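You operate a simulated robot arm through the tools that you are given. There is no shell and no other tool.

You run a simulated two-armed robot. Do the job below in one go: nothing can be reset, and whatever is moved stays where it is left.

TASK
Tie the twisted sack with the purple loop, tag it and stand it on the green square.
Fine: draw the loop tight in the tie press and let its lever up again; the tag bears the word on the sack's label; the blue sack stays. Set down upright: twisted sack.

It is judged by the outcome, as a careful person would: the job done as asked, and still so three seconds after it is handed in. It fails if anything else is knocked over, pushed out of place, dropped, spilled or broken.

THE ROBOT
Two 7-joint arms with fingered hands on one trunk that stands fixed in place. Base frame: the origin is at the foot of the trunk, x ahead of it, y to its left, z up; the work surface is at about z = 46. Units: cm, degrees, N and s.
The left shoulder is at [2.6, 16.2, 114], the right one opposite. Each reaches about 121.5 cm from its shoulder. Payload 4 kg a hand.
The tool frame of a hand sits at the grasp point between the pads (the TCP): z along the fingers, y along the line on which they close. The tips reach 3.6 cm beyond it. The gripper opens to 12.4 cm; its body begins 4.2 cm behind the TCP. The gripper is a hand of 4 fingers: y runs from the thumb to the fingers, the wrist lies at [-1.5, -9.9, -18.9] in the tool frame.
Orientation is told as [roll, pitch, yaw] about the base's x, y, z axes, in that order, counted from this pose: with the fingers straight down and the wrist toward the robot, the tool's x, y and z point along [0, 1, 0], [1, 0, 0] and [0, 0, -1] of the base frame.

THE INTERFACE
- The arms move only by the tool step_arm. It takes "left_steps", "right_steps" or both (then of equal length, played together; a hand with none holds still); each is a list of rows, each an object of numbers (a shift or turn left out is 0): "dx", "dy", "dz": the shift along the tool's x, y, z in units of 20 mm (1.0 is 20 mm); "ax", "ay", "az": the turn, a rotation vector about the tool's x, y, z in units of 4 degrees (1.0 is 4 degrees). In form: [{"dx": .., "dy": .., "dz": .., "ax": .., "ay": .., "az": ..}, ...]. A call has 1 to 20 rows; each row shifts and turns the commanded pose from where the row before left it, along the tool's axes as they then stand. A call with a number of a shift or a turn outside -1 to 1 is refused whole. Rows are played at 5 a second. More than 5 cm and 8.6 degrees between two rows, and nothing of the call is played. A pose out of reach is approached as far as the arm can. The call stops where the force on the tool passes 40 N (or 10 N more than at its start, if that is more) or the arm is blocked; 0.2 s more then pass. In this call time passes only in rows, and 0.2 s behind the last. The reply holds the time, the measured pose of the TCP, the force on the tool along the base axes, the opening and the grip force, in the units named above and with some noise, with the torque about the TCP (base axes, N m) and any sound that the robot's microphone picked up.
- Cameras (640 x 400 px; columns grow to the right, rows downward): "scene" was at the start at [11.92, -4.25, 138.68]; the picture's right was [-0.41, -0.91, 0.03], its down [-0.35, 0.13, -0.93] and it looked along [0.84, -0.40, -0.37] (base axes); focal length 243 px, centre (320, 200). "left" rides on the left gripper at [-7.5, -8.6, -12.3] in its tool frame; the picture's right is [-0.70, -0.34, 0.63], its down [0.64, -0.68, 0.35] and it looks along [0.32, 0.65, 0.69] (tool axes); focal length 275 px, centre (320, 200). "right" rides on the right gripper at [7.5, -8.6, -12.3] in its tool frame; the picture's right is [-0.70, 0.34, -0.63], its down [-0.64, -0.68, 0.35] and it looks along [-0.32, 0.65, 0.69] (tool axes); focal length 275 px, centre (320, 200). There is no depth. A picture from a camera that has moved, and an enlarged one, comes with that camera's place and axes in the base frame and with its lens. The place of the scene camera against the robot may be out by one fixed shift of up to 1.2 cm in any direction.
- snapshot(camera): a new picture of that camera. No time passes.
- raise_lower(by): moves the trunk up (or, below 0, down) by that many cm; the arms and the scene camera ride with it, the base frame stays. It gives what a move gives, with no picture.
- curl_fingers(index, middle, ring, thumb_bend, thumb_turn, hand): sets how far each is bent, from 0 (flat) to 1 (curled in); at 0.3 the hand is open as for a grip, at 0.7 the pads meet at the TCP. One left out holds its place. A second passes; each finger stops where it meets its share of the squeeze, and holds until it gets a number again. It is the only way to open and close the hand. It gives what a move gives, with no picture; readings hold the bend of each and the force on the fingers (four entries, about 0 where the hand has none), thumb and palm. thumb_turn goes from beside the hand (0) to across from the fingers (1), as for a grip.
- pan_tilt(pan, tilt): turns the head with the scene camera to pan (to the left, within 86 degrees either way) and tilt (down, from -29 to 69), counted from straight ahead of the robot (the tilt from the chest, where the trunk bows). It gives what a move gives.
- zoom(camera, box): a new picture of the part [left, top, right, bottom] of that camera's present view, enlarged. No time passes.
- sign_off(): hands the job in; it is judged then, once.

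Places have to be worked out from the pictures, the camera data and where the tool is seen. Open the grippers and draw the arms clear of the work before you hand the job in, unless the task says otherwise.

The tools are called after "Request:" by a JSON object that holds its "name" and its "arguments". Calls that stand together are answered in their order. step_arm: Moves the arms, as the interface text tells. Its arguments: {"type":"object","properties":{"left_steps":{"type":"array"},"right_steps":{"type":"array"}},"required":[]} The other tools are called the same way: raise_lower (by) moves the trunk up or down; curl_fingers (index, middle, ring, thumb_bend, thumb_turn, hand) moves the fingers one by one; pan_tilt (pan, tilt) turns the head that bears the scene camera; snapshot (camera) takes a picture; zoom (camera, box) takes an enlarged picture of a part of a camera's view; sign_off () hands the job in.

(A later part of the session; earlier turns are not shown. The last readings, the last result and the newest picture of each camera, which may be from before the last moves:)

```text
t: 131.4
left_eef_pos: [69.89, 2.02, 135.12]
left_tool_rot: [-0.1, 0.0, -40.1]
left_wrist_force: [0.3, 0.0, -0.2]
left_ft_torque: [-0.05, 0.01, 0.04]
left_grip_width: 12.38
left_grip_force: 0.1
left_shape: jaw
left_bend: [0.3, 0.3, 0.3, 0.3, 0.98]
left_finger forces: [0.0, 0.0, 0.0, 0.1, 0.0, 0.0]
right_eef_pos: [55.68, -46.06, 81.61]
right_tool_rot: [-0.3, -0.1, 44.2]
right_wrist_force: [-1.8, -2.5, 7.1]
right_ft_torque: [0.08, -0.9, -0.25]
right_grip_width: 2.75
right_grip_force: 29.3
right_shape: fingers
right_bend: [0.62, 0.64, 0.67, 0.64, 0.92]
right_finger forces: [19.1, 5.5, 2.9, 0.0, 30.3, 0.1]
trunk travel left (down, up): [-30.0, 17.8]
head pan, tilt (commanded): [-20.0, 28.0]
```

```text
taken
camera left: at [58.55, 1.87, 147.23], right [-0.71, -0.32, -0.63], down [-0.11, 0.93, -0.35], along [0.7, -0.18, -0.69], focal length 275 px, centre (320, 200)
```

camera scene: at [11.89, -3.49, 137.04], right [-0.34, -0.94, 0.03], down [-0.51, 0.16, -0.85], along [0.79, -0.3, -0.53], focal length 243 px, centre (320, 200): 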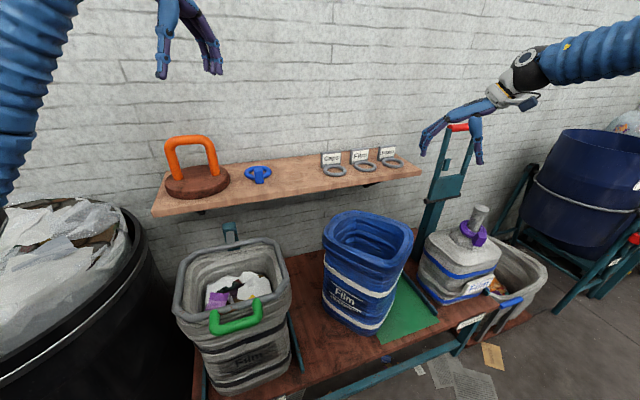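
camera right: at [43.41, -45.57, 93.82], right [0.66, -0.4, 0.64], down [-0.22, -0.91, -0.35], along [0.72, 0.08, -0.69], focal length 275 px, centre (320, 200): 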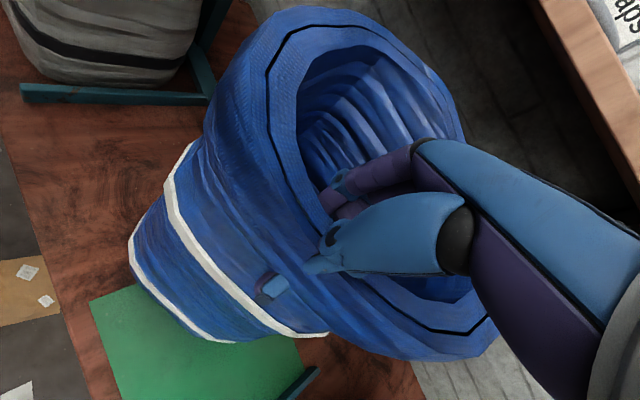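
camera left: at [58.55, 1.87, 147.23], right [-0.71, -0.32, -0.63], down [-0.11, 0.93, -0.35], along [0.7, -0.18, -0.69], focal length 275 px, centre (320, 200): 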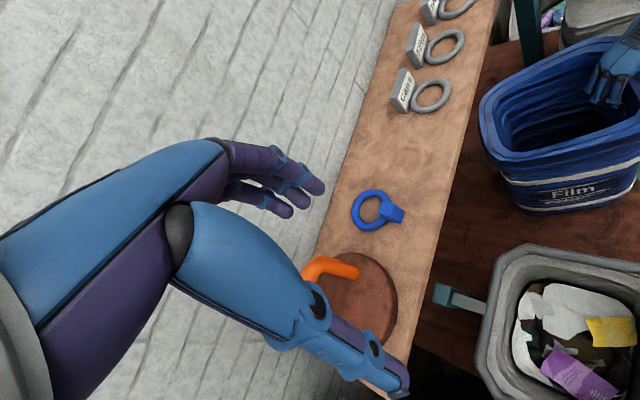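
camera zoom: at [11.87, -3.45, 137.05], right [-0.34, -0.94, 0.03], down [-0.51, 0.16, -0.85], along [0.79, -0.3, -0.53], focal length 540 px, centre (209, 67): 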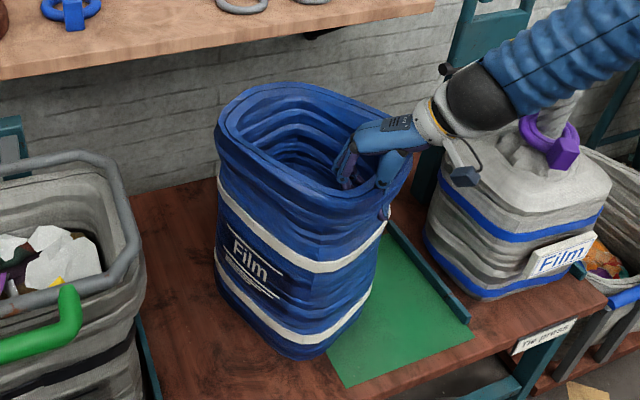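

The sack follows nicely (forces < 8 N). Continuing.

Request:
{"name": "step_arm", "arguments": {"right_steps": [{"dx": 0.051, "dy": 0.307, "az": -0.958}, {"dx": 0.037, "dy": 0.331, "az": -0.958}, {"dx": 0.008, "dy": 0.357, "az": -0.958}, {"dx": -0.016, "dy": 0.375, "az": -0.958}]}}

Request:
{"name": "zoom", "arguments": {"camera": "scene", "box": [290, 170, 450, 350]}}

Request:
{"name": "snapshot", "arguments": {"camera": "left"}}

```text
t: 132.4
left_eef_pos: [69.97, 2.01, 135.06]
left_tool_rot: [-0.1, 0.0, -40.0]
left_wrist_force: [0.3, -0.6, -0.2]
left_ft_torque: [0.02, 0.04, 0.01]
left_grip_width: 12.35
left_grip_force: 0.0
left_shape: jaw
left_bend: [0.3, 0.3, 0.3, 0.3, 0.98]
left_finger forces: [0.1, 0.1, 0.0, 0.0, 0.0, 0.0]
right_eef_pos: [57.3, -43.94, 81.61]
right_tool_rot: [-0.3, -0.2, 59.5]
right_wrist_force: [1.4, -0.9, 4.6]
right_ft_torque: [0.17, -1.2, -0.44]
right_grip_width: 2.81
right_grip_force: 32.2
right_shape: fingers
right_bend: [0.61, 0.64, 0.69, 0.64, 0.9]
right_finger forces: [26.4, 6.0, 1.0, 0.1, 30.7, 0.0]
trunk travel left (down, up): [-30.0, 17.8]
head pan, tilt (commanded): [-20.0, 28.0]
```

```text
2.22 times, centred on (370, 260) of scene
camera zoom: at [11.9, -3.45, 137.04], right [-0.34, -0.94, 0.03], down [-0.51, 0.16, -0.85], along [0.79, -0.3, -0.53], focal length 540 px, centre (209, 67)
```

zoom: 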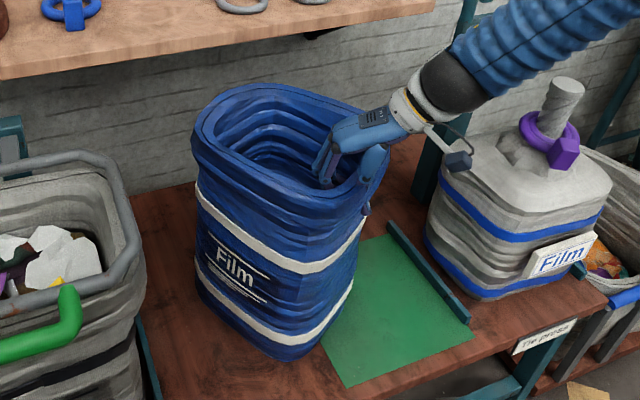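

```text
taken
camera left: at [58.58, 1.88, 147.21], right [-0.71, -0.32, -0.63], down [-0.11, 0.93, -0.35], along [0.7, -0.18, -0.69], focal length 275 px, centre (320, 200)
```

left: 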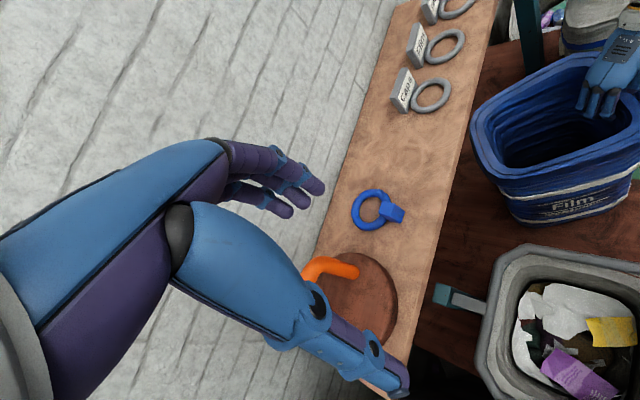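

Working well; the index carries more load as the sack lags the turn slightly. Continuing.

Request:
{"name": "step_arm", "arguments": {"right_steps": [{"dx": -0.035, "dy": 0.393, "az": -0.958}, {"dx": -0.068, "dy": 0.41, "az": -0.958}, {"dx": -0.091, "dy": 0.425, "az": -0.958}, {"dx": -0.122, "dy": 0.44, "az": -0.958}]}}

Request:
{"name": "zoom", "arguments": {"camera": "scene", "box": [290, 170, 450, 350]}}

Request:
{"name": "snapshot", "arguments": {"camera": "left"}}

```text
t: 133.4
left_eef_pos: [70.0, 1.98, 134.95]
left_tool_rot: [-0.2, -0.1, -39.9]
left_wrist_force: [-0.4, 0.2, -0.5]
left_ft_torque: [-0.02, 0.0, -0.02]
left_grip_width: 12.38
left_grip_force: 0.2
left_shape: jaw
left_bend: [0.3, 0.3, 0.3, 0.3, 0.98]
left_finger forces: [0.0, 0.1, 0.1, 0.0, 0.0, 0.0]
right_eef_pos: [59.11, -41.09, 81.47]
right_tool_rot: [-0.3, 0.1, 74.6]
right_wrist_force: [0.8, -2.0, 4.6]
right_ft_torque: [0.63, -1.37, -0.47]
right_grip_width: 2.8
right_grip_force: 33.9
right_shape: fingers
right_bend: [0.61, 0.64, 0.71, 0.64, 0.9]
right_finger forces: [28.0, 6.3, 0.6, 0.0, 32.6, 0.0]
trunk travel left (down, up): [-30.0, 17.8]
head pan, tilt (commanded): [-20.0, 28.0]
```

```text
2.22 times, centred on (370, 260) of scene
camera zoom: at [11.88, -3.45, 137.05], right [-0.34, -0.94, 0.03], down [-0.51, 0.16, -0.85], along [0.79, -0.3, -0.53], focal length 540 px, centre (209, 67)
```

zoom: 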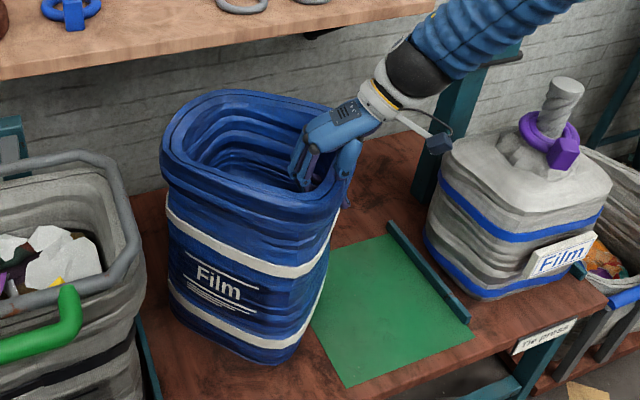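

```text
taken
camera left: at [58.56, 1.88, 147.23], right [-0.71, -0.32, -0.63], down [-0.11, 0.93, -0.35], along [0.7, -0.18, -0.69], focal length 275 px, centre (320, 200)
```

left: 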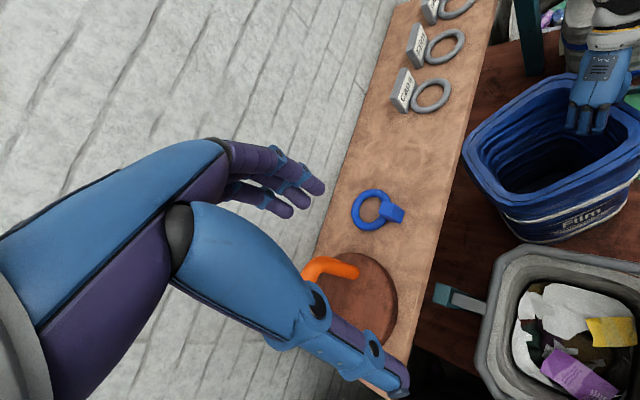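

The sack slid well but hardly turned (still ≈−47°), since a single pinch acts as a pivot. I'll use both hands: right on the right wall, left on the label wall, and move them together as a rigid motion. First I open the right hand, lift, and re-measure.

Request:
{"name": "curl_fingers", "arguments": {"hand": "right", "index": 0.3, "middle": 0.3, "ring": 0.3, "thumb_bend": 0.3}}

Request:
{"name": "step_arm", "arguments": {"right_steps": [{"dz": -0.8}, {"dz": -1}, {"dz": -1}, {"dz": -1}, {"dz": -1}, {"dz": -1}, {"dz": -1}, {"dz": -1, "az": 1}, {"dz": -0.8, "az": 1}, {"az": 1}, {"az": 1}, {"az": 1}, {"az": 1}, {"az": 1}, {"az": 0.9}]}}

Request:
{"name": "zoom", "arguments": {"camera": "right", "box": [60, 60, 340, 320]}}

Request:
{"name": "zoom", "arguments": {"camera": "scene", "box": [280, 170, 440, 350]}}

Request:
{"name": "snapshot", "arguments": {"camera": "left"}}

```text
t: 134.4
left_eef_pos: [69.93, 2.06, 135.14]
left_tool_rot: [0.0, 0.1, -40.1]
left_wrist_force: [-1.0, 0.2, -0.3]
left_ft_torque: [0.01, -0.01, 0.05]
left_grip_width: 12.39
left_grip_force: 0.0
left_shape: jaw
left_bend: [0.3, 0.3, 0.3, 0.3, 0.98]
left_finger forces: [0.0, 0.0, 0.1, 0.1, 0.0, 0.1]
right_eef_pos: [59.28, -41.17, 81.43]
right_tool_rot: [-0.4, 0.0, 74.8]
right_wrist_force: [-0.1, -0.4, 0.1]
right_ft_torque: [0.01, 0.02, 0.03]
right_grip_width: 12.32
right_grip_force: 0.0
right_shape: fingers
right_bend: [0.3, 0.3, 0.3, 0.3, 0.97]
right_finger forces: [0.0, 0.1, 0.0, 0.0, 0.0, 0.0]
trunk travel left (down, up): [-30.0, 17.8]
head pan, tilt (commanded): [-20.0, 28.0]
```

```text
t: 137.6
left_eef_pos: [70.02, 1.98, 134.99]
left_tool_rot: [0.0, -0.1, -40.1]
left_wrist_force: [-0.3, 0.4, -0.2]
left_ft_torque: [-0.03, 0.01, 0.02]
left_grip_width: 12.37
left_grip_force: 0.1
left_shape: jaw
left_bend: [0.3, 0.3, 0.3, 0.3, 0.98]
left_finger forces: [0.0, 0.0, 0.0, 0.0, 0.1, 0.0]
right_eef_pos: [59.19, -40.98, 98.8]
right_tool_rot: [-0.3, -0.2, 43.2]
right_wrist_force: [0.1, 0.2, -0.2]
right_ft_torque: [0.01, 0.01, 0.0]
right_grip_width: 12.29
right_grip_force: 0.1
right_shape: fingers
right_bend: [0.3, 0.3, 0.3, 0.3, 0.97]
right_finger forces: [0.1, 0.0, 0.0, 0.1, 0.0, 0.0]
trunk travel left (down, up): [-30.0, 17.8]
head pan, tilt (commanded): [-20.0, 28.0]
```

```text
1.54 times, centred on (200, 190) of right
camera zoom: at [47.59, -41.38, 110.95], right [0.72, -0.28, 0.64], down [-0.06, -0.94, -0.34], along [0.69, 0.21, -0.69], focal length 424 px, centre (505, 215)
```

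zoom: 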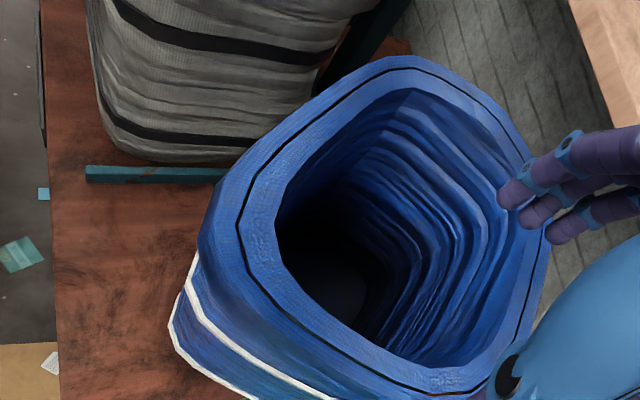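

```text
2.22 times, centred on (360, 260) of scene
camera zoom: at [11.88, -3.47, 137.05], right [-0.34, -0.94, 0.03], down [-0.51, 0.16, -0.85], along [0.79, -0.3, -0.53], focal length 540 px, centre (231, 67)
```

zoom: 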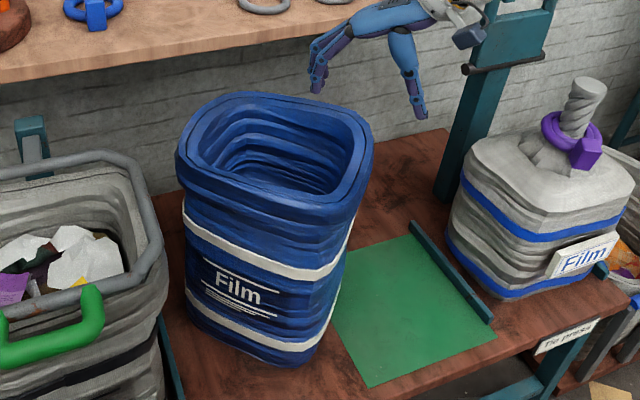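

```text
taken
camera left: at [58.56, 1.86, 147.23], right [-0.71, -0.32, -0.63], down [-0.11, 0.93, -0.35], along [0.7, -0.18, -0.69], focal length 275 px, centre (320, 200)
```

left: 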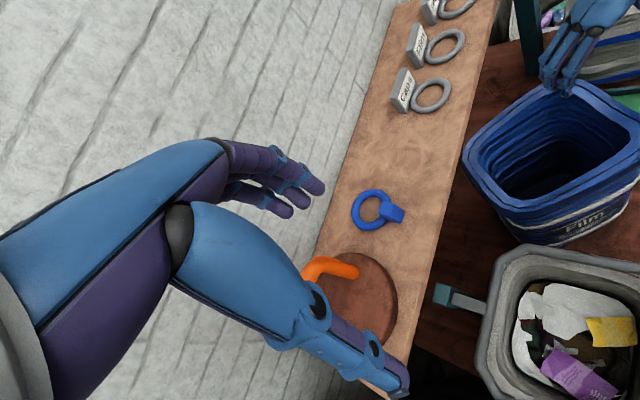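

Current pose estimate: centre ≈(66,−33), turned ≈−48°. I bring the left hand over the label wall (yaw −48°) while the right hand stays above the right wall.

Request:
{"name": "step_arm", "arguments": {"left_steps": [{"az": 1}, {"az": 1}, {"dx": -0.6, "dy": 0.4, "dz": 0.9}, {"dx": -0.6, "dy": 0.4, "dz": 0.9}, {"dx": -0.6, "dy": 0.4, "dz": 0.9}, {"dx": -0.6, "dy": 0.4, "dz": 0.9}, {"dx": -0.6, "dy": 0.4, "dz": 0.9}, {"dx": -0.6, "dy": 0.4, "dz": 0.9}, {"dx": -0.6, "dy": 0.4, "dz": 0.9}, {"dx": -0.6, "dy": 0.4, "dz": 0.9}]}}

Request:
{"name": "snapshot", "arguments": {"camera": "left"}}

Request:
{"name": "snapshot", "arguments": {"camera": "scene"}}

```text
t: 139.8
left_eef_pos: [67.19, -9.15, 120.88]
left_tool_rot: [0.0, 0.0, -48.0]
left_wrist_force: [1.5, 0.8, -0.1]
left_ft_torque: [0.0, -0.02, 0.02]
left_grip_width: 12.37
left_grip_force: 0.1
left_shape: jaw
left_bend: [0.3, 0.3, 0.3, 0.3, 0.98]
left_finger forces: [0.1, 0.0, 0.0, 0.1, 0.0, 0.0]
right_eef_pos: [59.07, -41.09, 98.8]
right_tool_rot: [-0.3, -0.2, 43.1]
right_wrist_force: [0.2, 0.2, -0.3]
right_ft_torque: [-0.02, 0.02, -0.01]
right_grip_width: 12.3
right_grip_force: 0.0
right_shape: fingers
right_bend: [0.3, 0.3, 0.3, 0.3, 0.97]
right_finger forces: [0.0, 0.1, 0.0, 0.1, 0.0, 0.0]
trunk travel left (down, up): [-30.0, 17.8]
head pan, tilt (commanded): [-20.0, 28.0]
```

```text
taken
camera left: at [55.7, -7.79, 132.96], right [-0.74, -0.22, -0.63], down [0.02, 0.94, -0.35], along [0.67, -0.27, -0.69], focal length 275 px, centre (320, 200)
```

left: 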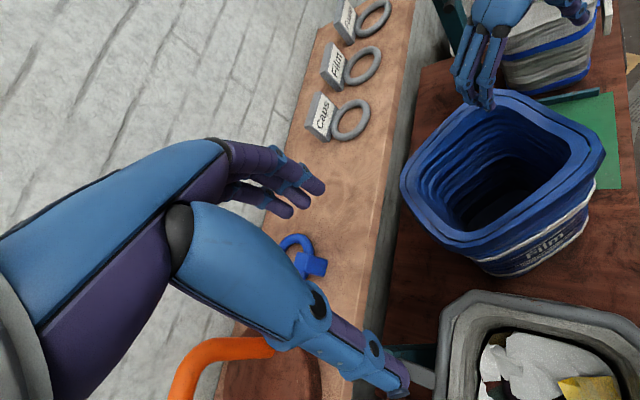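

```text
taken
camera scene: at [11.85, -3.55, 137.05], right [-0.34, -0.94, 0.03], down [-0.51, 0.16, -0.85], along [0.79, -0.3, -0.53], focal length 243 px, centre (320, 200)
```

scene: 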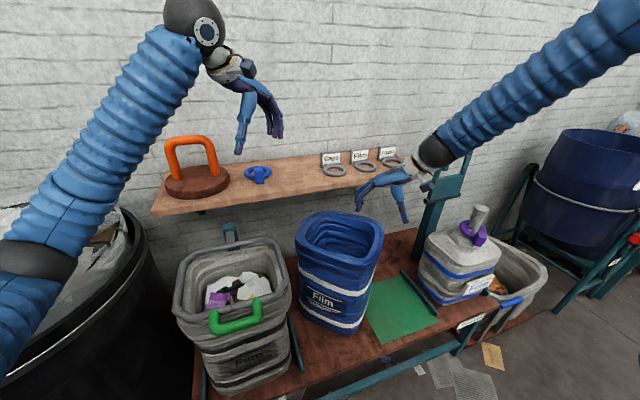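

Request:
{"name": "zoom", "arguments": {"camera": "left", "box": [390, 80, 630, 290]}}

```text
1.90 times, centred on (510, 185) of left
camera zoom: at [55.7, -7.79, 132.96], right [-0.74, -0.22, -0.63], down [0.02, 0.94, -0.35], along [0.67, -0.27, -0.69], focal length 524 px, centre (-42, 229)
```

zoom: 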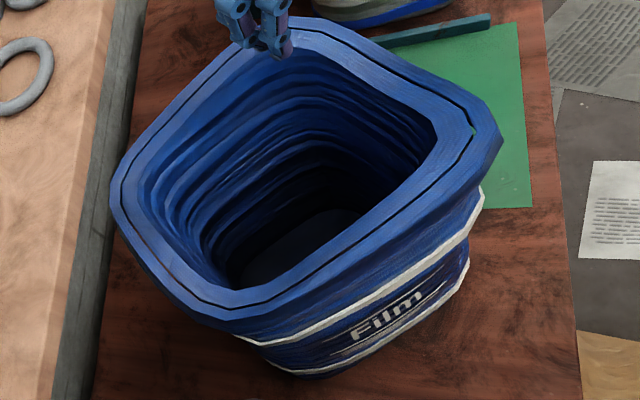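

Left overhead view confirms: centre ≈(66.6,−32.8), turned ≈−50°. I bring both hands above their grip spots (right wall and label wall, each shifted away from the shared corner), half-closing them to avoid touching each other.

Request:
{"name": "curl_fingers", "arguments": {"hand": "left", "index": 0.4, "middle": 0.4, "ring": 0.4, "thumb_bend": 0.4}}

Request:
{"name": "curl_fingers", "arguments": {"hand": "right", "index": 0.4, "middle": 0.4, "ring": 0.4, "thumb_bend": 0.4}}

Request:
{"name": "step_arm", "arguments": {"left_steps": [{"az": 0.5}, {"dx": -0.53, "dy": 0.364, "dz": 0.95}, {"dx": -0.53, "dy": 0.364, "dz": 0.95}, {"dx": -0.53, "dy": 0.364, "dz": 0.95}, {"dx": -0.53, "dy": 0.364, "dz": 0.95}, {"dx": -0.53, "dy": 0.364, "dz": 0.95}, {"dx": -0.53, "dy": 0.364, "dz": 0.95}, {"dx": -0.53, "dy": 0.364, "dz": 0.95}, {"dx": -0.53, "dy": 0.364, "dz": 0.95}, {"dx": -0.53, "dy": 0.364, "dz": 0.95}, {"dx": -0.53, "dy": 0.364, "dz": 0.95}, {"dx": -0.53, "dy": 0.364, "dz": 0.95}, {"dx": -0.53, "dy": 0.364, "dz": 0.95}], "right_steps": [{"az": 0.75}, {"dx": -0.06, "dy": 0.033}, {"dx": -0.06, "dy": 0.033}, {"dx": -0.06, "dy": 0.033}, {"dx": -0.06, "dy": 0.033}, {"dx": -0.06, "dy": 0.033}, {"dx": -0.06, "dy": 0.033}, {"dx": -0.06, "dy": 0.033}, {"dx": -0.06, "dy": 0.033}, {"dx": -0.06, "dy": 0.033}, {"dx": -0.06, "dy": 0.033}, {"dx": -0.06, "dy": 0.033}, {"dx": -0.06, "dy": 0.033}]}}

Request:
{"name": "snapshot", "arguments": {"camera": "left"}}

Request:
{"name": "snapshot", "arguments": {"camera": "right"}}

Request:
{"name": "zoom", "arguments": {"camera": "scene", "box": [250, 150, 430, 290]}}

```text
t: 140.8
left_eef_pos: [67.02, -9.21, 120.86]
left_tool_rot: [-0.1, 0.0, -48.0]
left_wrist_force: [0.1, -0.2, -0.1]
left_ft_torque: [-0.02, -0.03, 0.02]
left_grip_width: 9.33
left_grip_force: 0.0
left_shape: fingers
left_bend: [0.4, 0.4, 0.4, 0.4, 0.98]
left_finger forces: [0.1, 0.0, 0.0, 0.0, 0.0, 0.0]
right_eef_pos: [59.17, -41.04, 98.83]
right_tool_rot: [-0.3, -0.3, 43.2]
right_wrist_force: [-0.2, -0.1, 0.4]
right_ft_torque: [-0.01, 0.02, 0.01]
right_grip_width: 12.29
right_grip_force: 0.0
right_shape: fingers
right_bend: [0.3, 0.3, 0.3, 0.3, 0.97]
right_finger forces: [0.0, 0.1, 0.1, 0.0, 0.0, 0.1]
trunk travel left (down, up): [-30.0, 17.8]
head pan, tilt (commanded): [-20.0, 28.0]
```

```text
t: 141.8
left_eef_pos: [66.97, -9.26, 120.79]
left_tool_rot: [0.0, 0.1, -48.1]
left_wrist_force: [-0.1, -0.6, 0.0]
left_ft_torque: [0.03, -0.02, -0.01]
left_grip_width: 9.36
left_grip_force: 0.1
left_shape: fingers
left_bend: [0.4, 0.4, 0.4, 0.4, 0.98]
left_finger forces: [0.1, 0.0, 0.1, 0.1, 0.0, 0.0]
right_eef_pos: [58.92, -41.02, 98.88]
right_tool_rot: [-0.3, -0.2, 43.3]
right_wrist_force: [0.3, 0.0, -0.4]
right_ft_torque: [-0.01, -0.02, -0.03]
right_grip_width: 9.32
right_grip_force: 0.0
right_shape: fingers
right_bend: [0.4, 0.4, 0.4, 0.4, 0.97]
right_finger forces: [0.0, 0.0, 0.0, 0.0, 0.1, 0.0]
trunk travel left (down, up): [-30.0, 17.8]
head pan, tilt (commanded): [-20.0, 28.0]
```

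```text
t: 144.6
left_eef_pos: [63.03, -24.23, 97.51]
left_tool_rot: [-0.3, 0.3, -50.1]
left_wrist_force: [-0.3, 0.3, -1.4]
left_ft_torque: [0.02, 0.0, -0.02]
left_grip_width: 9.3
left_grip_force: 0.0
left_shape: fingers
left_bend: [0.4, 0.4, 0.4, 0.4, 0.98]
left_finger forces: [0.1, 0.0, 0.0, 0.0, 0.1, 0.0]
right_eef_pos: [60.89, -41.66, 98.43]
right_tool_rot: [-0.2, -0.1, 40.2]
right_wrist_force: [-0.9, -1.0, -0.5]
right_ft_torque: [0.04, 0.0, 0.05]
right_grip_width: 9.34
right_grip_force: 0.0
right_shape: fingers
right_bend: [0.4, 0.4, 0.4, 0.4, 0.97]
right_finger forces: [0.0, 0.0, 0.0, 0.0, 0.1, 0.1]
trunk travel left (down, up): [-30.0, 17.8]
head pan, tilt (commanded): [-20.0, 28.0]
```

```text
taken
camera left: at [51.8, -22.46, 109.66], right [-0.75, -0.19, -0.63], down [0.05, 0.94, -0.35], along [0.65, -0.29, -0.7], focal length 275 px, centre (320, 200)
```

left: 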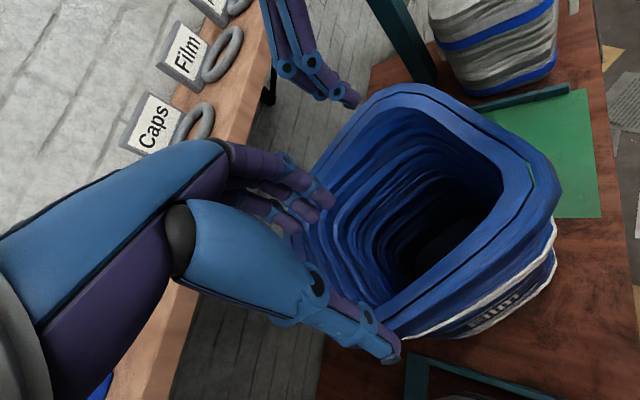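

```text
taken
camera right: at [49.27, -41.55, 110.57], right [0.7, -0.31, 0.64], down [-0.1, -0.93, -0.35], along [0.7, 0.18, -0.69], focal length 275 px, centre (320, 200)
```

right: 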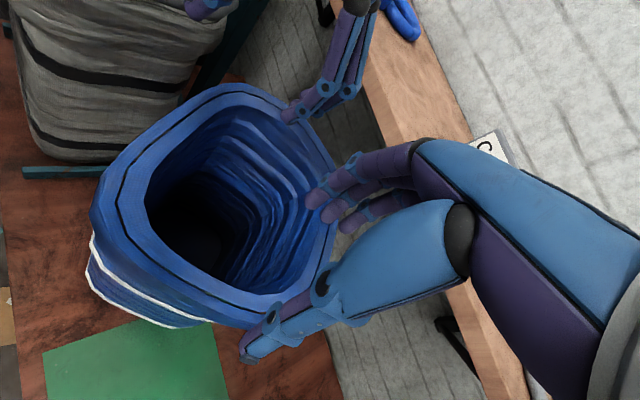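

```text
2.86 times, centred on (340, 220) of scene
camera zoom: at [11.98, -3.67, 136.81], right [-0.34, -0.94, 0.03], down [-0.51, 0.16, -0.84], along [0.79, -0.3, -0.53], focal length 694 px, centre (263, 143)
```

zoom: 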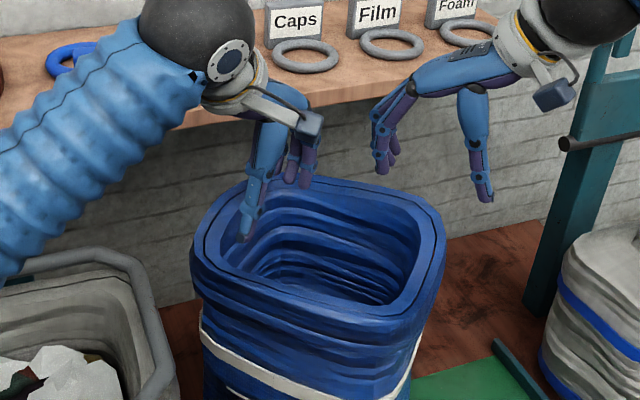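

Both hands sit slightly inside the walls and near the far corners; I shift each outward/inward along the wall by 1–2 cm and descend to straddle the two walls.

Request:
{"name": "step_arm", "arguments": {"left_steps": [{"dx": -0.75, "dy": -0.65}, {"dz": 0.9}, {"dz": 0.9}, {"dz": 0.9}, {"dz": 0.9}], "right_steps": [{"dx": 0.9, "dy": -0.5}, {"dz": 0.95}, {"dz": 0.95}, {"dz": 0.95}, {"dz": 0.95}]}}

Request:
{"name": "snapshot", "arguments": {"camera": "left"}}

Request:
{"name": "snapshot", "arguments": {"camera": "right"}}

```text
t: 146.0
left_eef_pos: [60.99, -23.7, 94.55]
left_tool_rot: [2.2, -2.9, -49.8]
left_wrist_force: [0.5, -0.3, 0.3]
left_ft_torque: [0.01, 0.04, 0.0]
left_grip_width: 9.31
left_grip_force: 0.0
left_shape: fingers
left_bend: [0.4, 0.4, 0.4, 0.4, 0.98]
left_finger forces: [0.0, 0.0, 0.1, 0.1, 0.0, 0.0]
right_eef_pos: [57.7, -41.05, 92.18]
right_tool_rot: [-0.8, -0.7, 40.0]
right_wrist_force: [-0.2, 0.0, 0.4]
right_ft_torque: [0.02, 0.01, -0.02]
right_grip_width: 9.33
right_grip_force: 0.1
right_shape: fingers
right_bend: [0.4, 0.4, 0.4, 0.4, 0.97]
right_finger forces: [0.1, 0.0, 0.0, 0.1, 0.0, 0.1]
trunk travel left (down, up): [-30.0, 17.8]
head pan, tilt (commanded): [-20.0, 28.0]
stopped in row 5 (left hand): the arm was blocked; the commanded pose is now the measured one
```

```text
taken
camera left: at [48.95, -21.82, 106.06], right [-0.71, -0.2, -0.68], down [0.07, 0.93, -0.35], along [0.7, -0.3, -0.65], focal length 275 px, centre (320, 200)
```

left: 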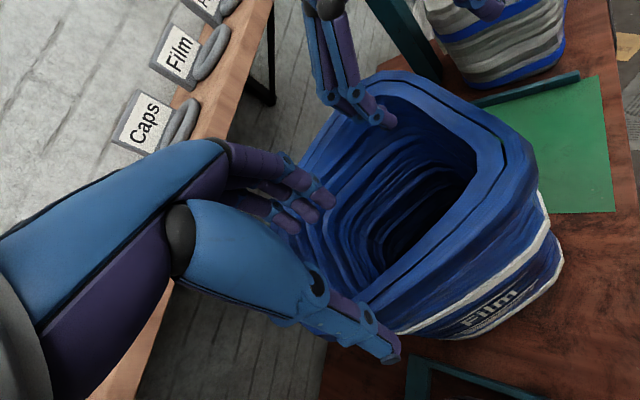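

```text
taken
camera right: at [45.99, -40.79, 103.99], right [0.69, -0.31, 0.65], down [-0.1, -0.93, -0.35], along [0.71, 0.18, -0.68], focal length 275 px, centre (320, 200)
```

right: 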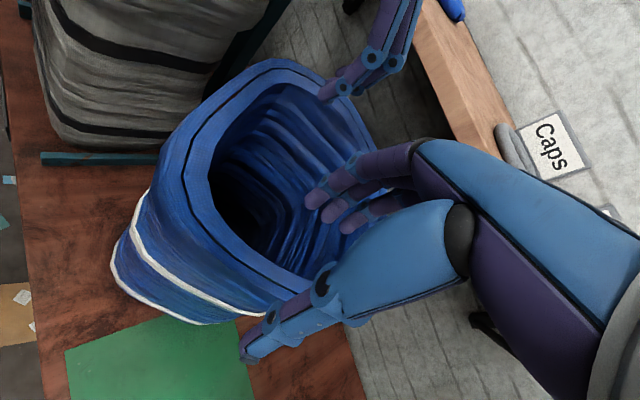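

The left arm was blocked by something (no tool force). I look at the scene to find what it touches.

Request:
{"name": "snapshot", "arguments": {"camera": "scene"}}

Request:
{"name": "pan_tilt", "arguments": {"pan": 10, "tilt": 45}}

Request:
{"name": "snapshot", "arguments": {"camera": "scene"}}

```text
taken
camera scene: at [10.07, -3.34, 137.1], right [-0.34, -0.94, 0.02], down [-0.5, 0.16, -0.85], along [0.8, -0.3, -0.52], focal length 243 px, centre (320, 200)
```

scene: 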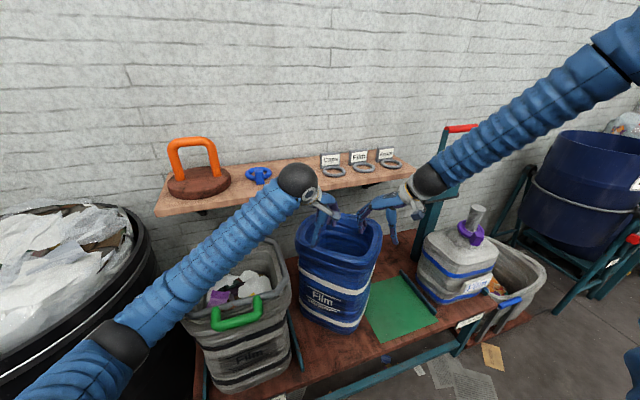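

```text
t: 146.9
left_eef_pos: [60.91, -23.69, 94.49]
left_tool_rot: [2.2, -2.5, -49.8]
left_wrist_force: [-1.2, 0.1, 0.3]
left_ft_torque: [0.01, -0.02, 0.04]
left_grip_width: 9.31
left_grip_force: 0.2
left_shape: fingers
left_bend: [0.4, 0.4, 0.4, 0.4, 0.98]
left_finger forces: [0.0, 0.0, 0.1, 0.0, 0.0, 0.0]
right_eef_pos: [57.63, -40.89, 92.25]
right_tool_rot: [-0.9, -0.7, 40.2]
right_wrist_force: [0.1, -0.2, 0.8]
right_ft_torque: [-0.02, 0.0, 0.01]
right_grip_width: 9.36
right_grip_force: 0.1
right_shape: fingers
right_bend: [0.4, 0.4, 0.4, 0.4, 0.97]
right_finger forces: [0.0, 0.0, 0.0, 0.1, 0.0, 0.0]
trunk travel left (down, up): [-30.0, 17.8]
head pan, tilt (commanded): [10.0, 45.0]
```

```text
taken
camera scene: at [9.37, 1.26, 134.71], right [0.17, -0.98, -0.01], down [-0.74, -0.12, -0.66], along [0.65, 0.12, -0.75], focal length 243 px, centre (320, 200)
```

scene: 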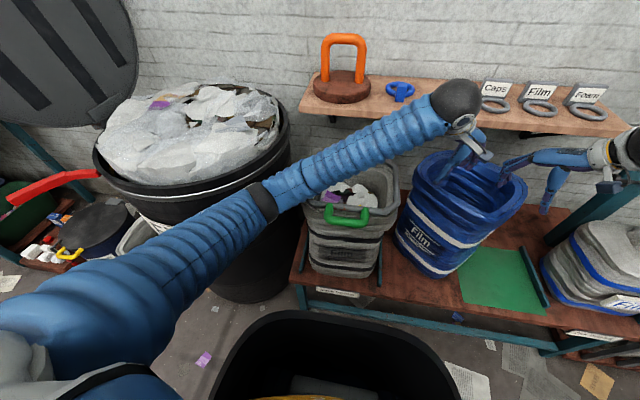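

Request:
{"name": "zoom", "arguments": {"camera": "scene", "box": [280, 60, 560, 280]}}

Request:
{"name": "zoom", "arguments": {"camera": "scene", "box": [100, 80, 420, 320]}}

```text
1.82 times, centred on (420, 170) of scene
camera zoom: at [9.37, 1.26, 134.71], right [0.17, -0.98, -0.01], down [-0.74, -0.12, -0.66], along [0.65, 0.12, -0.75], focal length 442 px, centre (138, 254)
```

zoom: 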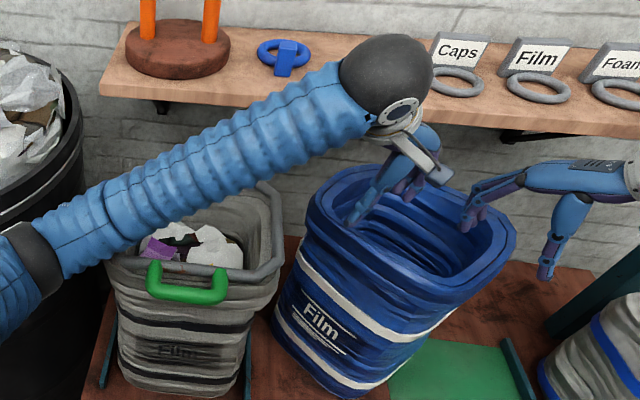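

```text
1.67 times, centred on (260, 200) of scene
camera zoom: at [9.37, 1.26, 134.71], right [0.17, -0.98, -0.01], down [-0.74, -0.12, -0.66], along [0.65, 0.12, -0.75], focal length 405 px, centre (420, 200)
```

zoom: 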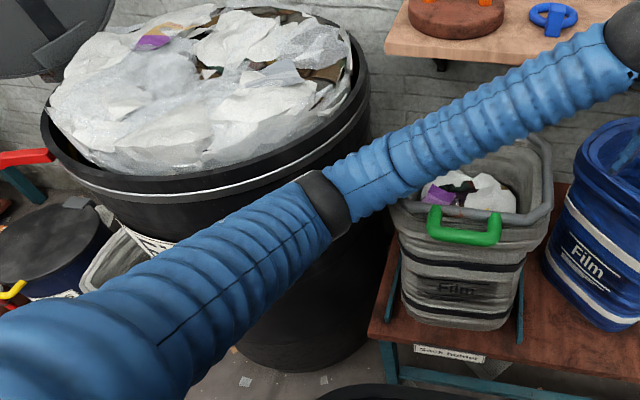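

The left elbow seems to have come against the big black bin's rim. I lift the left hand back up immediately to clear it, and raise the right hand too.

Request:
{"name": "step_arm", "arguments": {"left_steps": [{"dz": -0.8}, {"dz": -1}, {"dz": -1}, {"dz": -1}, {"dz": -1}], "right_steps": [{"dz": -0.5}, {"dz": -0.7}, {"dz": -0.7}, {"dz": -0.7}, {"dz": -0.7}]}}

Request:
{"name": "zoom", "arguments": {"camera": "scene", "box": [60, 60, 380, 320]}}

Request:
{"name": "snapshot", "arguments": {"camera": "scene"}}

```text
t: 148.1
left_eef_pos: [60.95, -23.51, 102.9]
left_tool_rot: [1.2, -1.8, -49.9]
left_wrist_force: [-0.9, 1.0, -0.5]
left_ft_torque: [0.03, 0.0, 0.0]
left_grip_width: 9.34
left_grip_force: 0.0
left_shape: fingers
left_bend: [0.4, 0.4, 0.4, 0.4, 0.98]
left_finger forces: [0.1, 0.0, 0.0, 0.0, 0.1, 0.1]
right_eef_pos: [58.23, -40.62, 98.25]
right_tool_rot: [-0.6, -0.3, 40.2]
right_wrist_force: [0.8, 0.3, 0.3]
right_ft_torque: [-0.01, -0.02, 0.01]
right_grip_width: 9.33
right_grip_force: 0.1
right_shape: fingers
right_bend: [0.4, 0.4, 0.4, 0.4, 0.97]
right_finger forces: [0.1, 0.0, 0.0, 0.0, 0.0, 0.1]
trunk travel left (down, up): [-30.0, 17.8]
head pan, tilt (commanded): [10.0, 45.0]
```

```text
1.54 times, centred on (220, 190) of scene
camera zoom: at [10.62, 1.33, 134.54], right [0.17, -0.98, -0.01], down [-0.75, -0.12, -0.65], along [0.64, 0.12, -0.76], focal length 374 px, centre (474, 215)
```

zoom: 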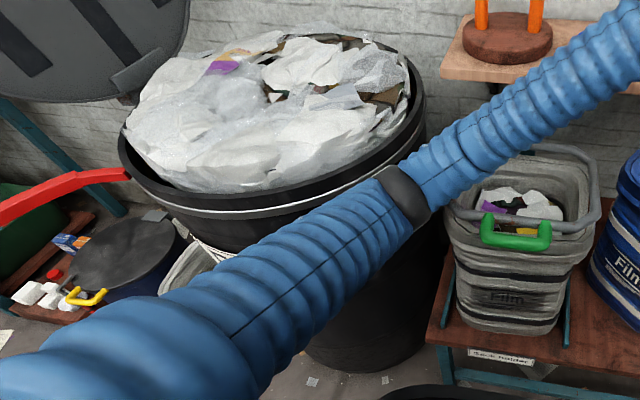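

```text
taken
camera scene: at [10.62, 1.33, 134.54], right [0.17, -0.98, -0.01], down [-0.75, -0.12, -0.65], along [0.64, 0.12, -0.76], focal length 243 px, centre (320, 200)
```

scene: 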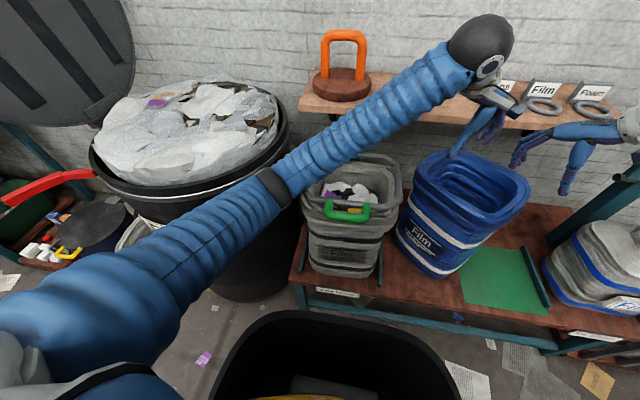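

The left elbow dips beside the black bin at this trunk height. Raising the trunk will lift the elbows clear, so I raise it 17 cm and then redo the approach with both hands.

Request:
{"name": "raise_lower", "arguments": {"by": 17}}

Request:
{"name": "snapshot", "arguments": {"camera": "scene"}}

```text
t: 150.1
left_eef_pos: [61.48, -23.88, 119.45]
left_tool_rot: [1.1, -1.5, -49.8]
left_wrist_force: [-1.1, -0.2, -1.0]
left_ft_torque: [0.0, 0.0, -0.01]
left_grip_width: 9.32
left_grip_force: 0.1
left_shape: fingers
left_bend: [0.4, 0.4, 0.4, 0.4, 0.98]
left_finger forces: [0.0, 0.1, 0.1, 0.1, 0.1, 0.0]
right_eef_pos: [58.81, -41.0, 114.92]
right_tool_rot: [-0.4, -0.2, 40.1]
right_wrist_force: [0.4, -0.1, 0.1]
right_ft_torque: [-0.02, -0.03, 0.0]
right_grip_width: 9.32
right_grip_force: 0.1
right_shape: fingers
right_bend: [0.4, 0.4, 0.4, 0.4, 0.97]
right_finger forces: [0.0, 0.0, 0.0, 0.1, 0.0, 0.0]
trunk travel left (down, up): [-47.0, 0.8]
head pan, tilt (commanded): [10.0, 45.0]
```

```text
taken
camera scene: at [7.92, 1.04, 152.46], right [0.17, -0.98, 0.0], down [-0.7, -0.12, -0.71], along [0.7, 0.12, -0.71], focal length 243 px, centre (320, 200)
```

scene: 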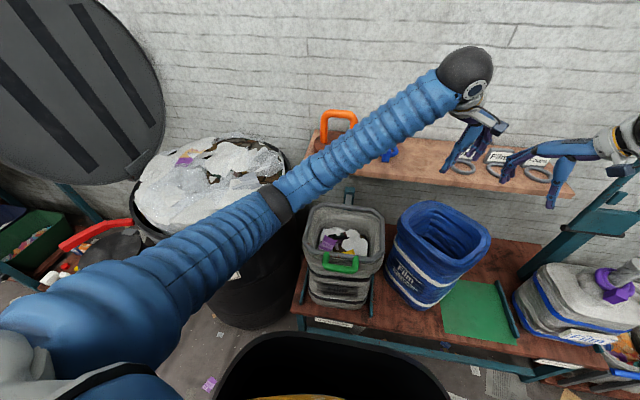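

Elbow now well above the bin. Turning the head to the sack and lowering both hands in step.

Request:
{"name": "pan_tilt", "arguments": {"pan": -22, "tilt": 40}}

Request:
{"name": "step_arm", "arguments": {"left_steps": [{"dz": 1, "ax": -0.3, "ay": -0.2}, {"dz": 1}, {"dz": 1}, {"dz": 1}, {"dz": 1}, {"dz": 1}, {"dz": 1}, {"dz": 1}, {"dz": 1}, {"dz": 1}], "right_steps": [{"dz": 0.8}, {"dz": 0.8}, {"dz": 0.8}, {"dz": 0.8}, {"dz": 0.8}, {"dz": 0.8}, {"dz": 0.8}, {"dz": 0.8}, {"dz": 0.8}, {"dz": 0.8}]}}

Request:
{"name": "snapshot", "arguments": {"camera": "scene"}}

Request:
{"name": "snapshot", "arguments": {"camera": "left"}}

Request:
{"name": "snapshot", "arguments": {"camera": "right"}}

```text
t: 151.0
left_eef_pos: [61.49, -23.9, 119.51]
left_tool_rot: [1.1, -1.5, -49.8]
left_wrist_force: [1.0, 0.0, -0.9]
left_ft_torque: [0.02, -0.02, 0.0]
left_grip_width: 9.33
left_grip_force: 0.0
left_shape: fingers
left_bend: [0.4, 0.4, 0.4, 0.4, 0.98]
left_finger forces: [0.0, 0.1, 0.1, 0.0, 0.1, 0.1]
right_eef_pos: [58.71, -41.01, 114.94]
right_tool_rot: [-0.3, -0.2, 40.1]
right_wrist_force: [-0.5, 0.8, -1.0]
right_ft_torque: [0.0, 0.01, 0.0]
right_grip_width: 9.33
right_grip_force: 0.0
right_shape: fingers
right_bend: [0.4, 0.4, 0.4, 0.4, 0.97]
right_finger forces: [0.1, 0.0, 0.0, 0.1, 0.1, 0.0]
trunk travel left (down, up): [-47.0, 0.8]
head pan, tilt (commanded): [-22.0, 40.0]
```

```text
t: 153.2
left_eef_pos: [62.24, -24.51, 99.44]
left_tool_rot: [0.4, -2.7, -49.9]
left_wrist_force: [0.0, -0.6, -0.2]
left_ft_torque: [-0.01, 0.02, 0.04]
left_grip_width: 9.35
left_grip_force: 0.1
left_shape: fingers
left_bend: [0.4, 0.4, 0.4, 0.4, 0.98]
left_finger forces: [0.0, 0.0, 0.1, 0.0, 0.1, 0.1]
right_eef_pos: [58.89, -41.21, 98.72]
right_tool_rot: [-0.3, -0.1, 40.1]
right_wrist_force: [-0.5, -0.5, -0.2]
right_ft_torque: [0.01, 0.0, 0.03]
right_grip_width: 9.36
right_grip_force: 0.0
right_shape: fingers
right_bend: [0.4, 0.4, 0.4, 0.4, 0.97]
right_finger forces: [0.0, 0.0, 0.1, 0.0, 0.0, 0.0]
trunk travel left (down, up): [-47.0, 0.8]
head pan, tilt (commanded): [-22.0, 40.0]
```

```text
taken
camera scene: at [7.82, -3.61, 153.17], right [-0.38, -0.93, 0.0], down [-0.6, 0.24, -0.77], along [0.71, -0.29, -0.64], focal length 243 px, centre (320, 200)
```

scene: 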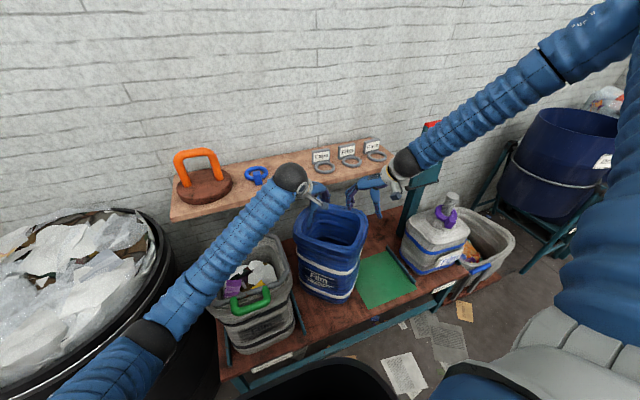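

```text
taken
camera left: at [50.49, -22.27, 111.14], right [-0.73, -0.21, -0.65], down [0.07, 0.93, -0.37], along [0.68, -0.31, -0.66], focal length 275 px, centre (320, 200)
```

left: 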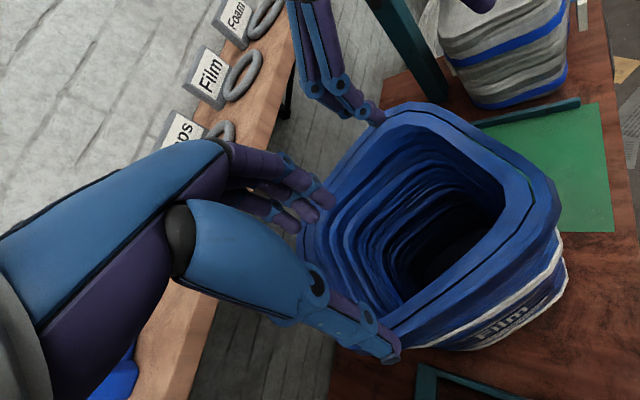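

```text
taken
camera right: at [47.4, -41.01, 110.91], right [0.7, -0.31, 0.64], down [-0.1, -0.93, -0.34], along [0.7, 0.18, -0.69], focal length 275 px, centre (320, 200)
```

right: 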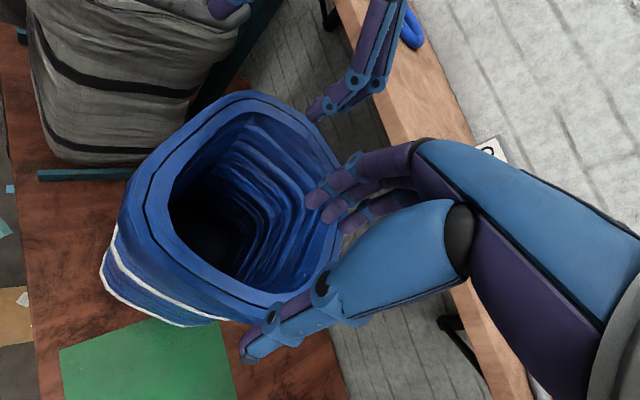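

Aligning both hands a bit outward onto the wall centres and lowering them to straddle the walls.

Request:
{"name": "step_arm", "arguments": {"left_steps": [{"dy": -0.6, "dz": 0.5}, {"dz": 0.94}, {"dz": 0.94}, {"dz": 0.94}, {"dz": 0.94}], "right_steps": [{"dx": 0.5, "dy": -0.25, "dz": 0.5}, {"dz": 0.93}, {"dz": 0.93}, {"dz": 0.93}, {"dz": 0.93}]}}

Request:
{"name": "snapshot", "arguments": {"camera": "left"}}

Request:
{"name": "snapshot", "arguments": {"camera": "right"}}

```text
t: 154.4
left_eef_pos: [61.83, -23.71, 90.87]
left_tool_rot: [0.3, -2.7, -49.9]
left_wrist_force: [0.5, -0.4, -0.4]
left_ft_torque: [0.02, -0.01, -0.01]
left_grip_width: 9.33
left_grip_force: 0.1
left_shape: fingers
left_bend: [0.4, 0.4, 0.4, 0.4, 0.98]
left_finger forces: [0.1, 0.0, 0.1, 0.1, 0.1, 0.0]
right_eef_pos: [58.14, -40.58, 90.35]
right_tool_rot: [-0.4, -0.3, 40.1]
right_wrist_force: [0.2, -0.9, 0.1]
right_ft_torque: [0.05, 0.01, -0.01]
right_grip_width: 9.33
right_grip_force: 0.0
right_shape: fingers
right_bend: [0.4, 0.4, 0.4, 0.4, 0.97]
right_finger forces: [0.1, 0.0, 0.1, 0.0, 0.0, 0.1]
trunk travel left (down, up): [-47.0, 0.8]
head pan, tilt (commanded): [-22.0, 40.0]
```

```text
taken
camera left: at [50.14, -21.61, 102.58], right [-0.73, -0.21, -0.65], down [0.07, 0.93, -0.37], along [0.68, -0.31, -0.66], focal length 275 px, centre (320, 200)
```

left: 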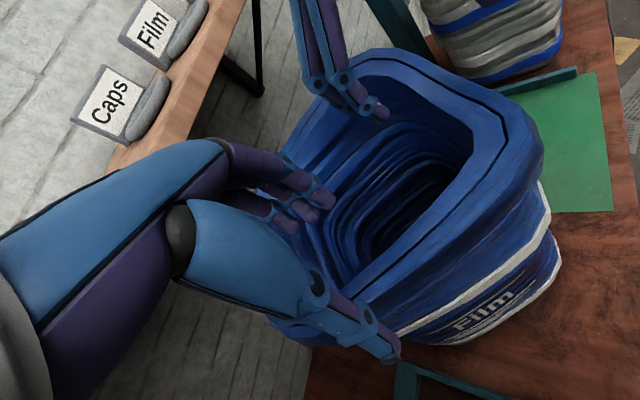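

```text
taken
camera right: at [46.59, -40.44, 102.55], right [0.7, -0.31, 0.64], down [-0.1, -0.93, -0.34], along [0.7, 0.18, -0.69], focal length 275 px, centre (320, 200)
```

right: 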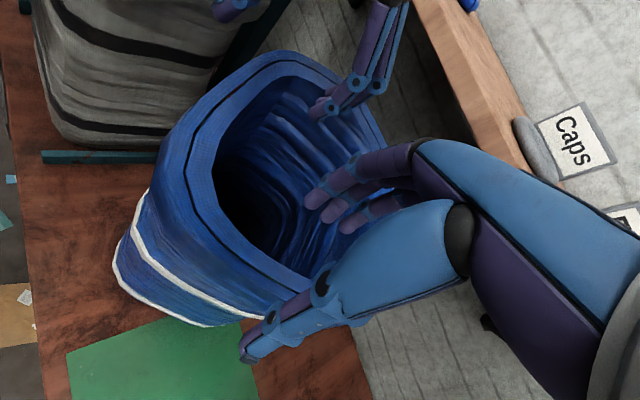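

Both are straddling correctly. Continuing down to grip depth.

Request:
{"name": "step_arm", "arguments": {"left_steps": [{"dz": 0.84}, {"dz": 0.84}, {"dz": 0.84}, {"dz": 0.84}, {"dz": 0.7}], "right_steps": [{"dz": 0.84}, {"dz": 0.84}, {"dz": 0.84}, {"dz": 0.84}, {"dz": 0.7}]}}

Request:
{"name": "snapshot", "arguments": {"camera": "left"}}

Request:
{"name": "zoom", "arguments": {"camera": "scene", "box": [260, 160, 420, 320]}}

```text
t: 155.6
left_eef_pos: [62.19, -24.08, 83.0]
left_tool_rot: [0.4, -2.9, -49.7]
left_wrist_force: [0.7, 0.0, 0.3]
left_ft_torque: [0.0, 0.02, 0.02]
left_grip_width: 9.31
left_grip_force: 0.0
left_shape: fingers
left_bend: [0.4, 0.4, 0.4, 0.4, 0.98]
left_finger forces: [0.0, 0.0, 0.0, 0.0, 0.0, 0.0]
right_eef_pos: [58.08, -40.62, 82.94]
right_tool_rot: [-0.6, -0.1, 39.9]
right_wrist_force: [0.0, -0.5, 0.7]
right_ft_torque: [0.0, -0.01, 0.0]
right_grip_width: 9.33
right_grip_force: 0.0
right_shape: fingers
right_bend: [0.4, 0.4, 0.4, 0.4, 0.97]
right_finger forces: [0.0, 0.1, 0.0, 0.1, 0.1, 0.1]
right hand out of reach, approached as far as the arm can: row 5
trunk travel left (down, up): [-47.0, 0.8]
head pan, tilt (commanded): [-22.0, 40.0]
```

```text
taken
camera left: at [50.46, -21.9, 94.73], right [-0.72, -0.21, -0.66], down [0.07, 0.92, -0.37], along [0.69, -0.32, -0.66], focal length 275 px, centre (320, 200)
```

left: 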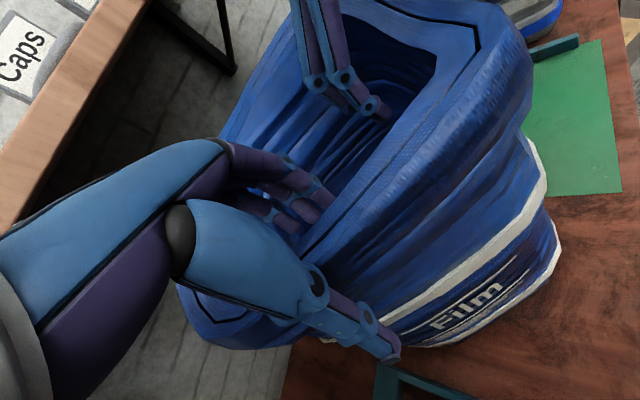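

```text
2.50 times, centred on (340, 240) of scene
camera zoom: at [7.72, -3.48, 153.2], right [-0.38, -0.93, 0.0], down [-0.6, 0.24, -0.77], along [0.71, -0.29, -0.64], focal length 607 px, centre (270, 100)
```

zoom: 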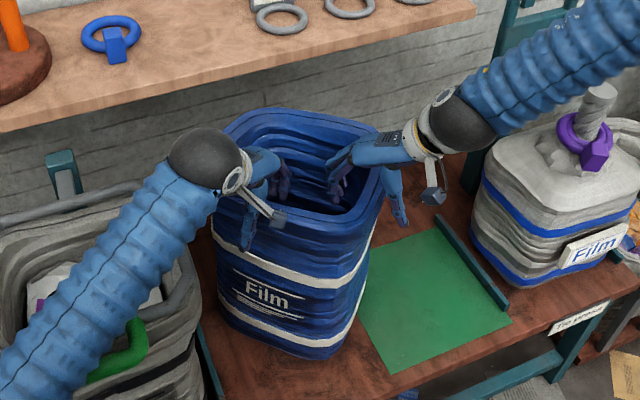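

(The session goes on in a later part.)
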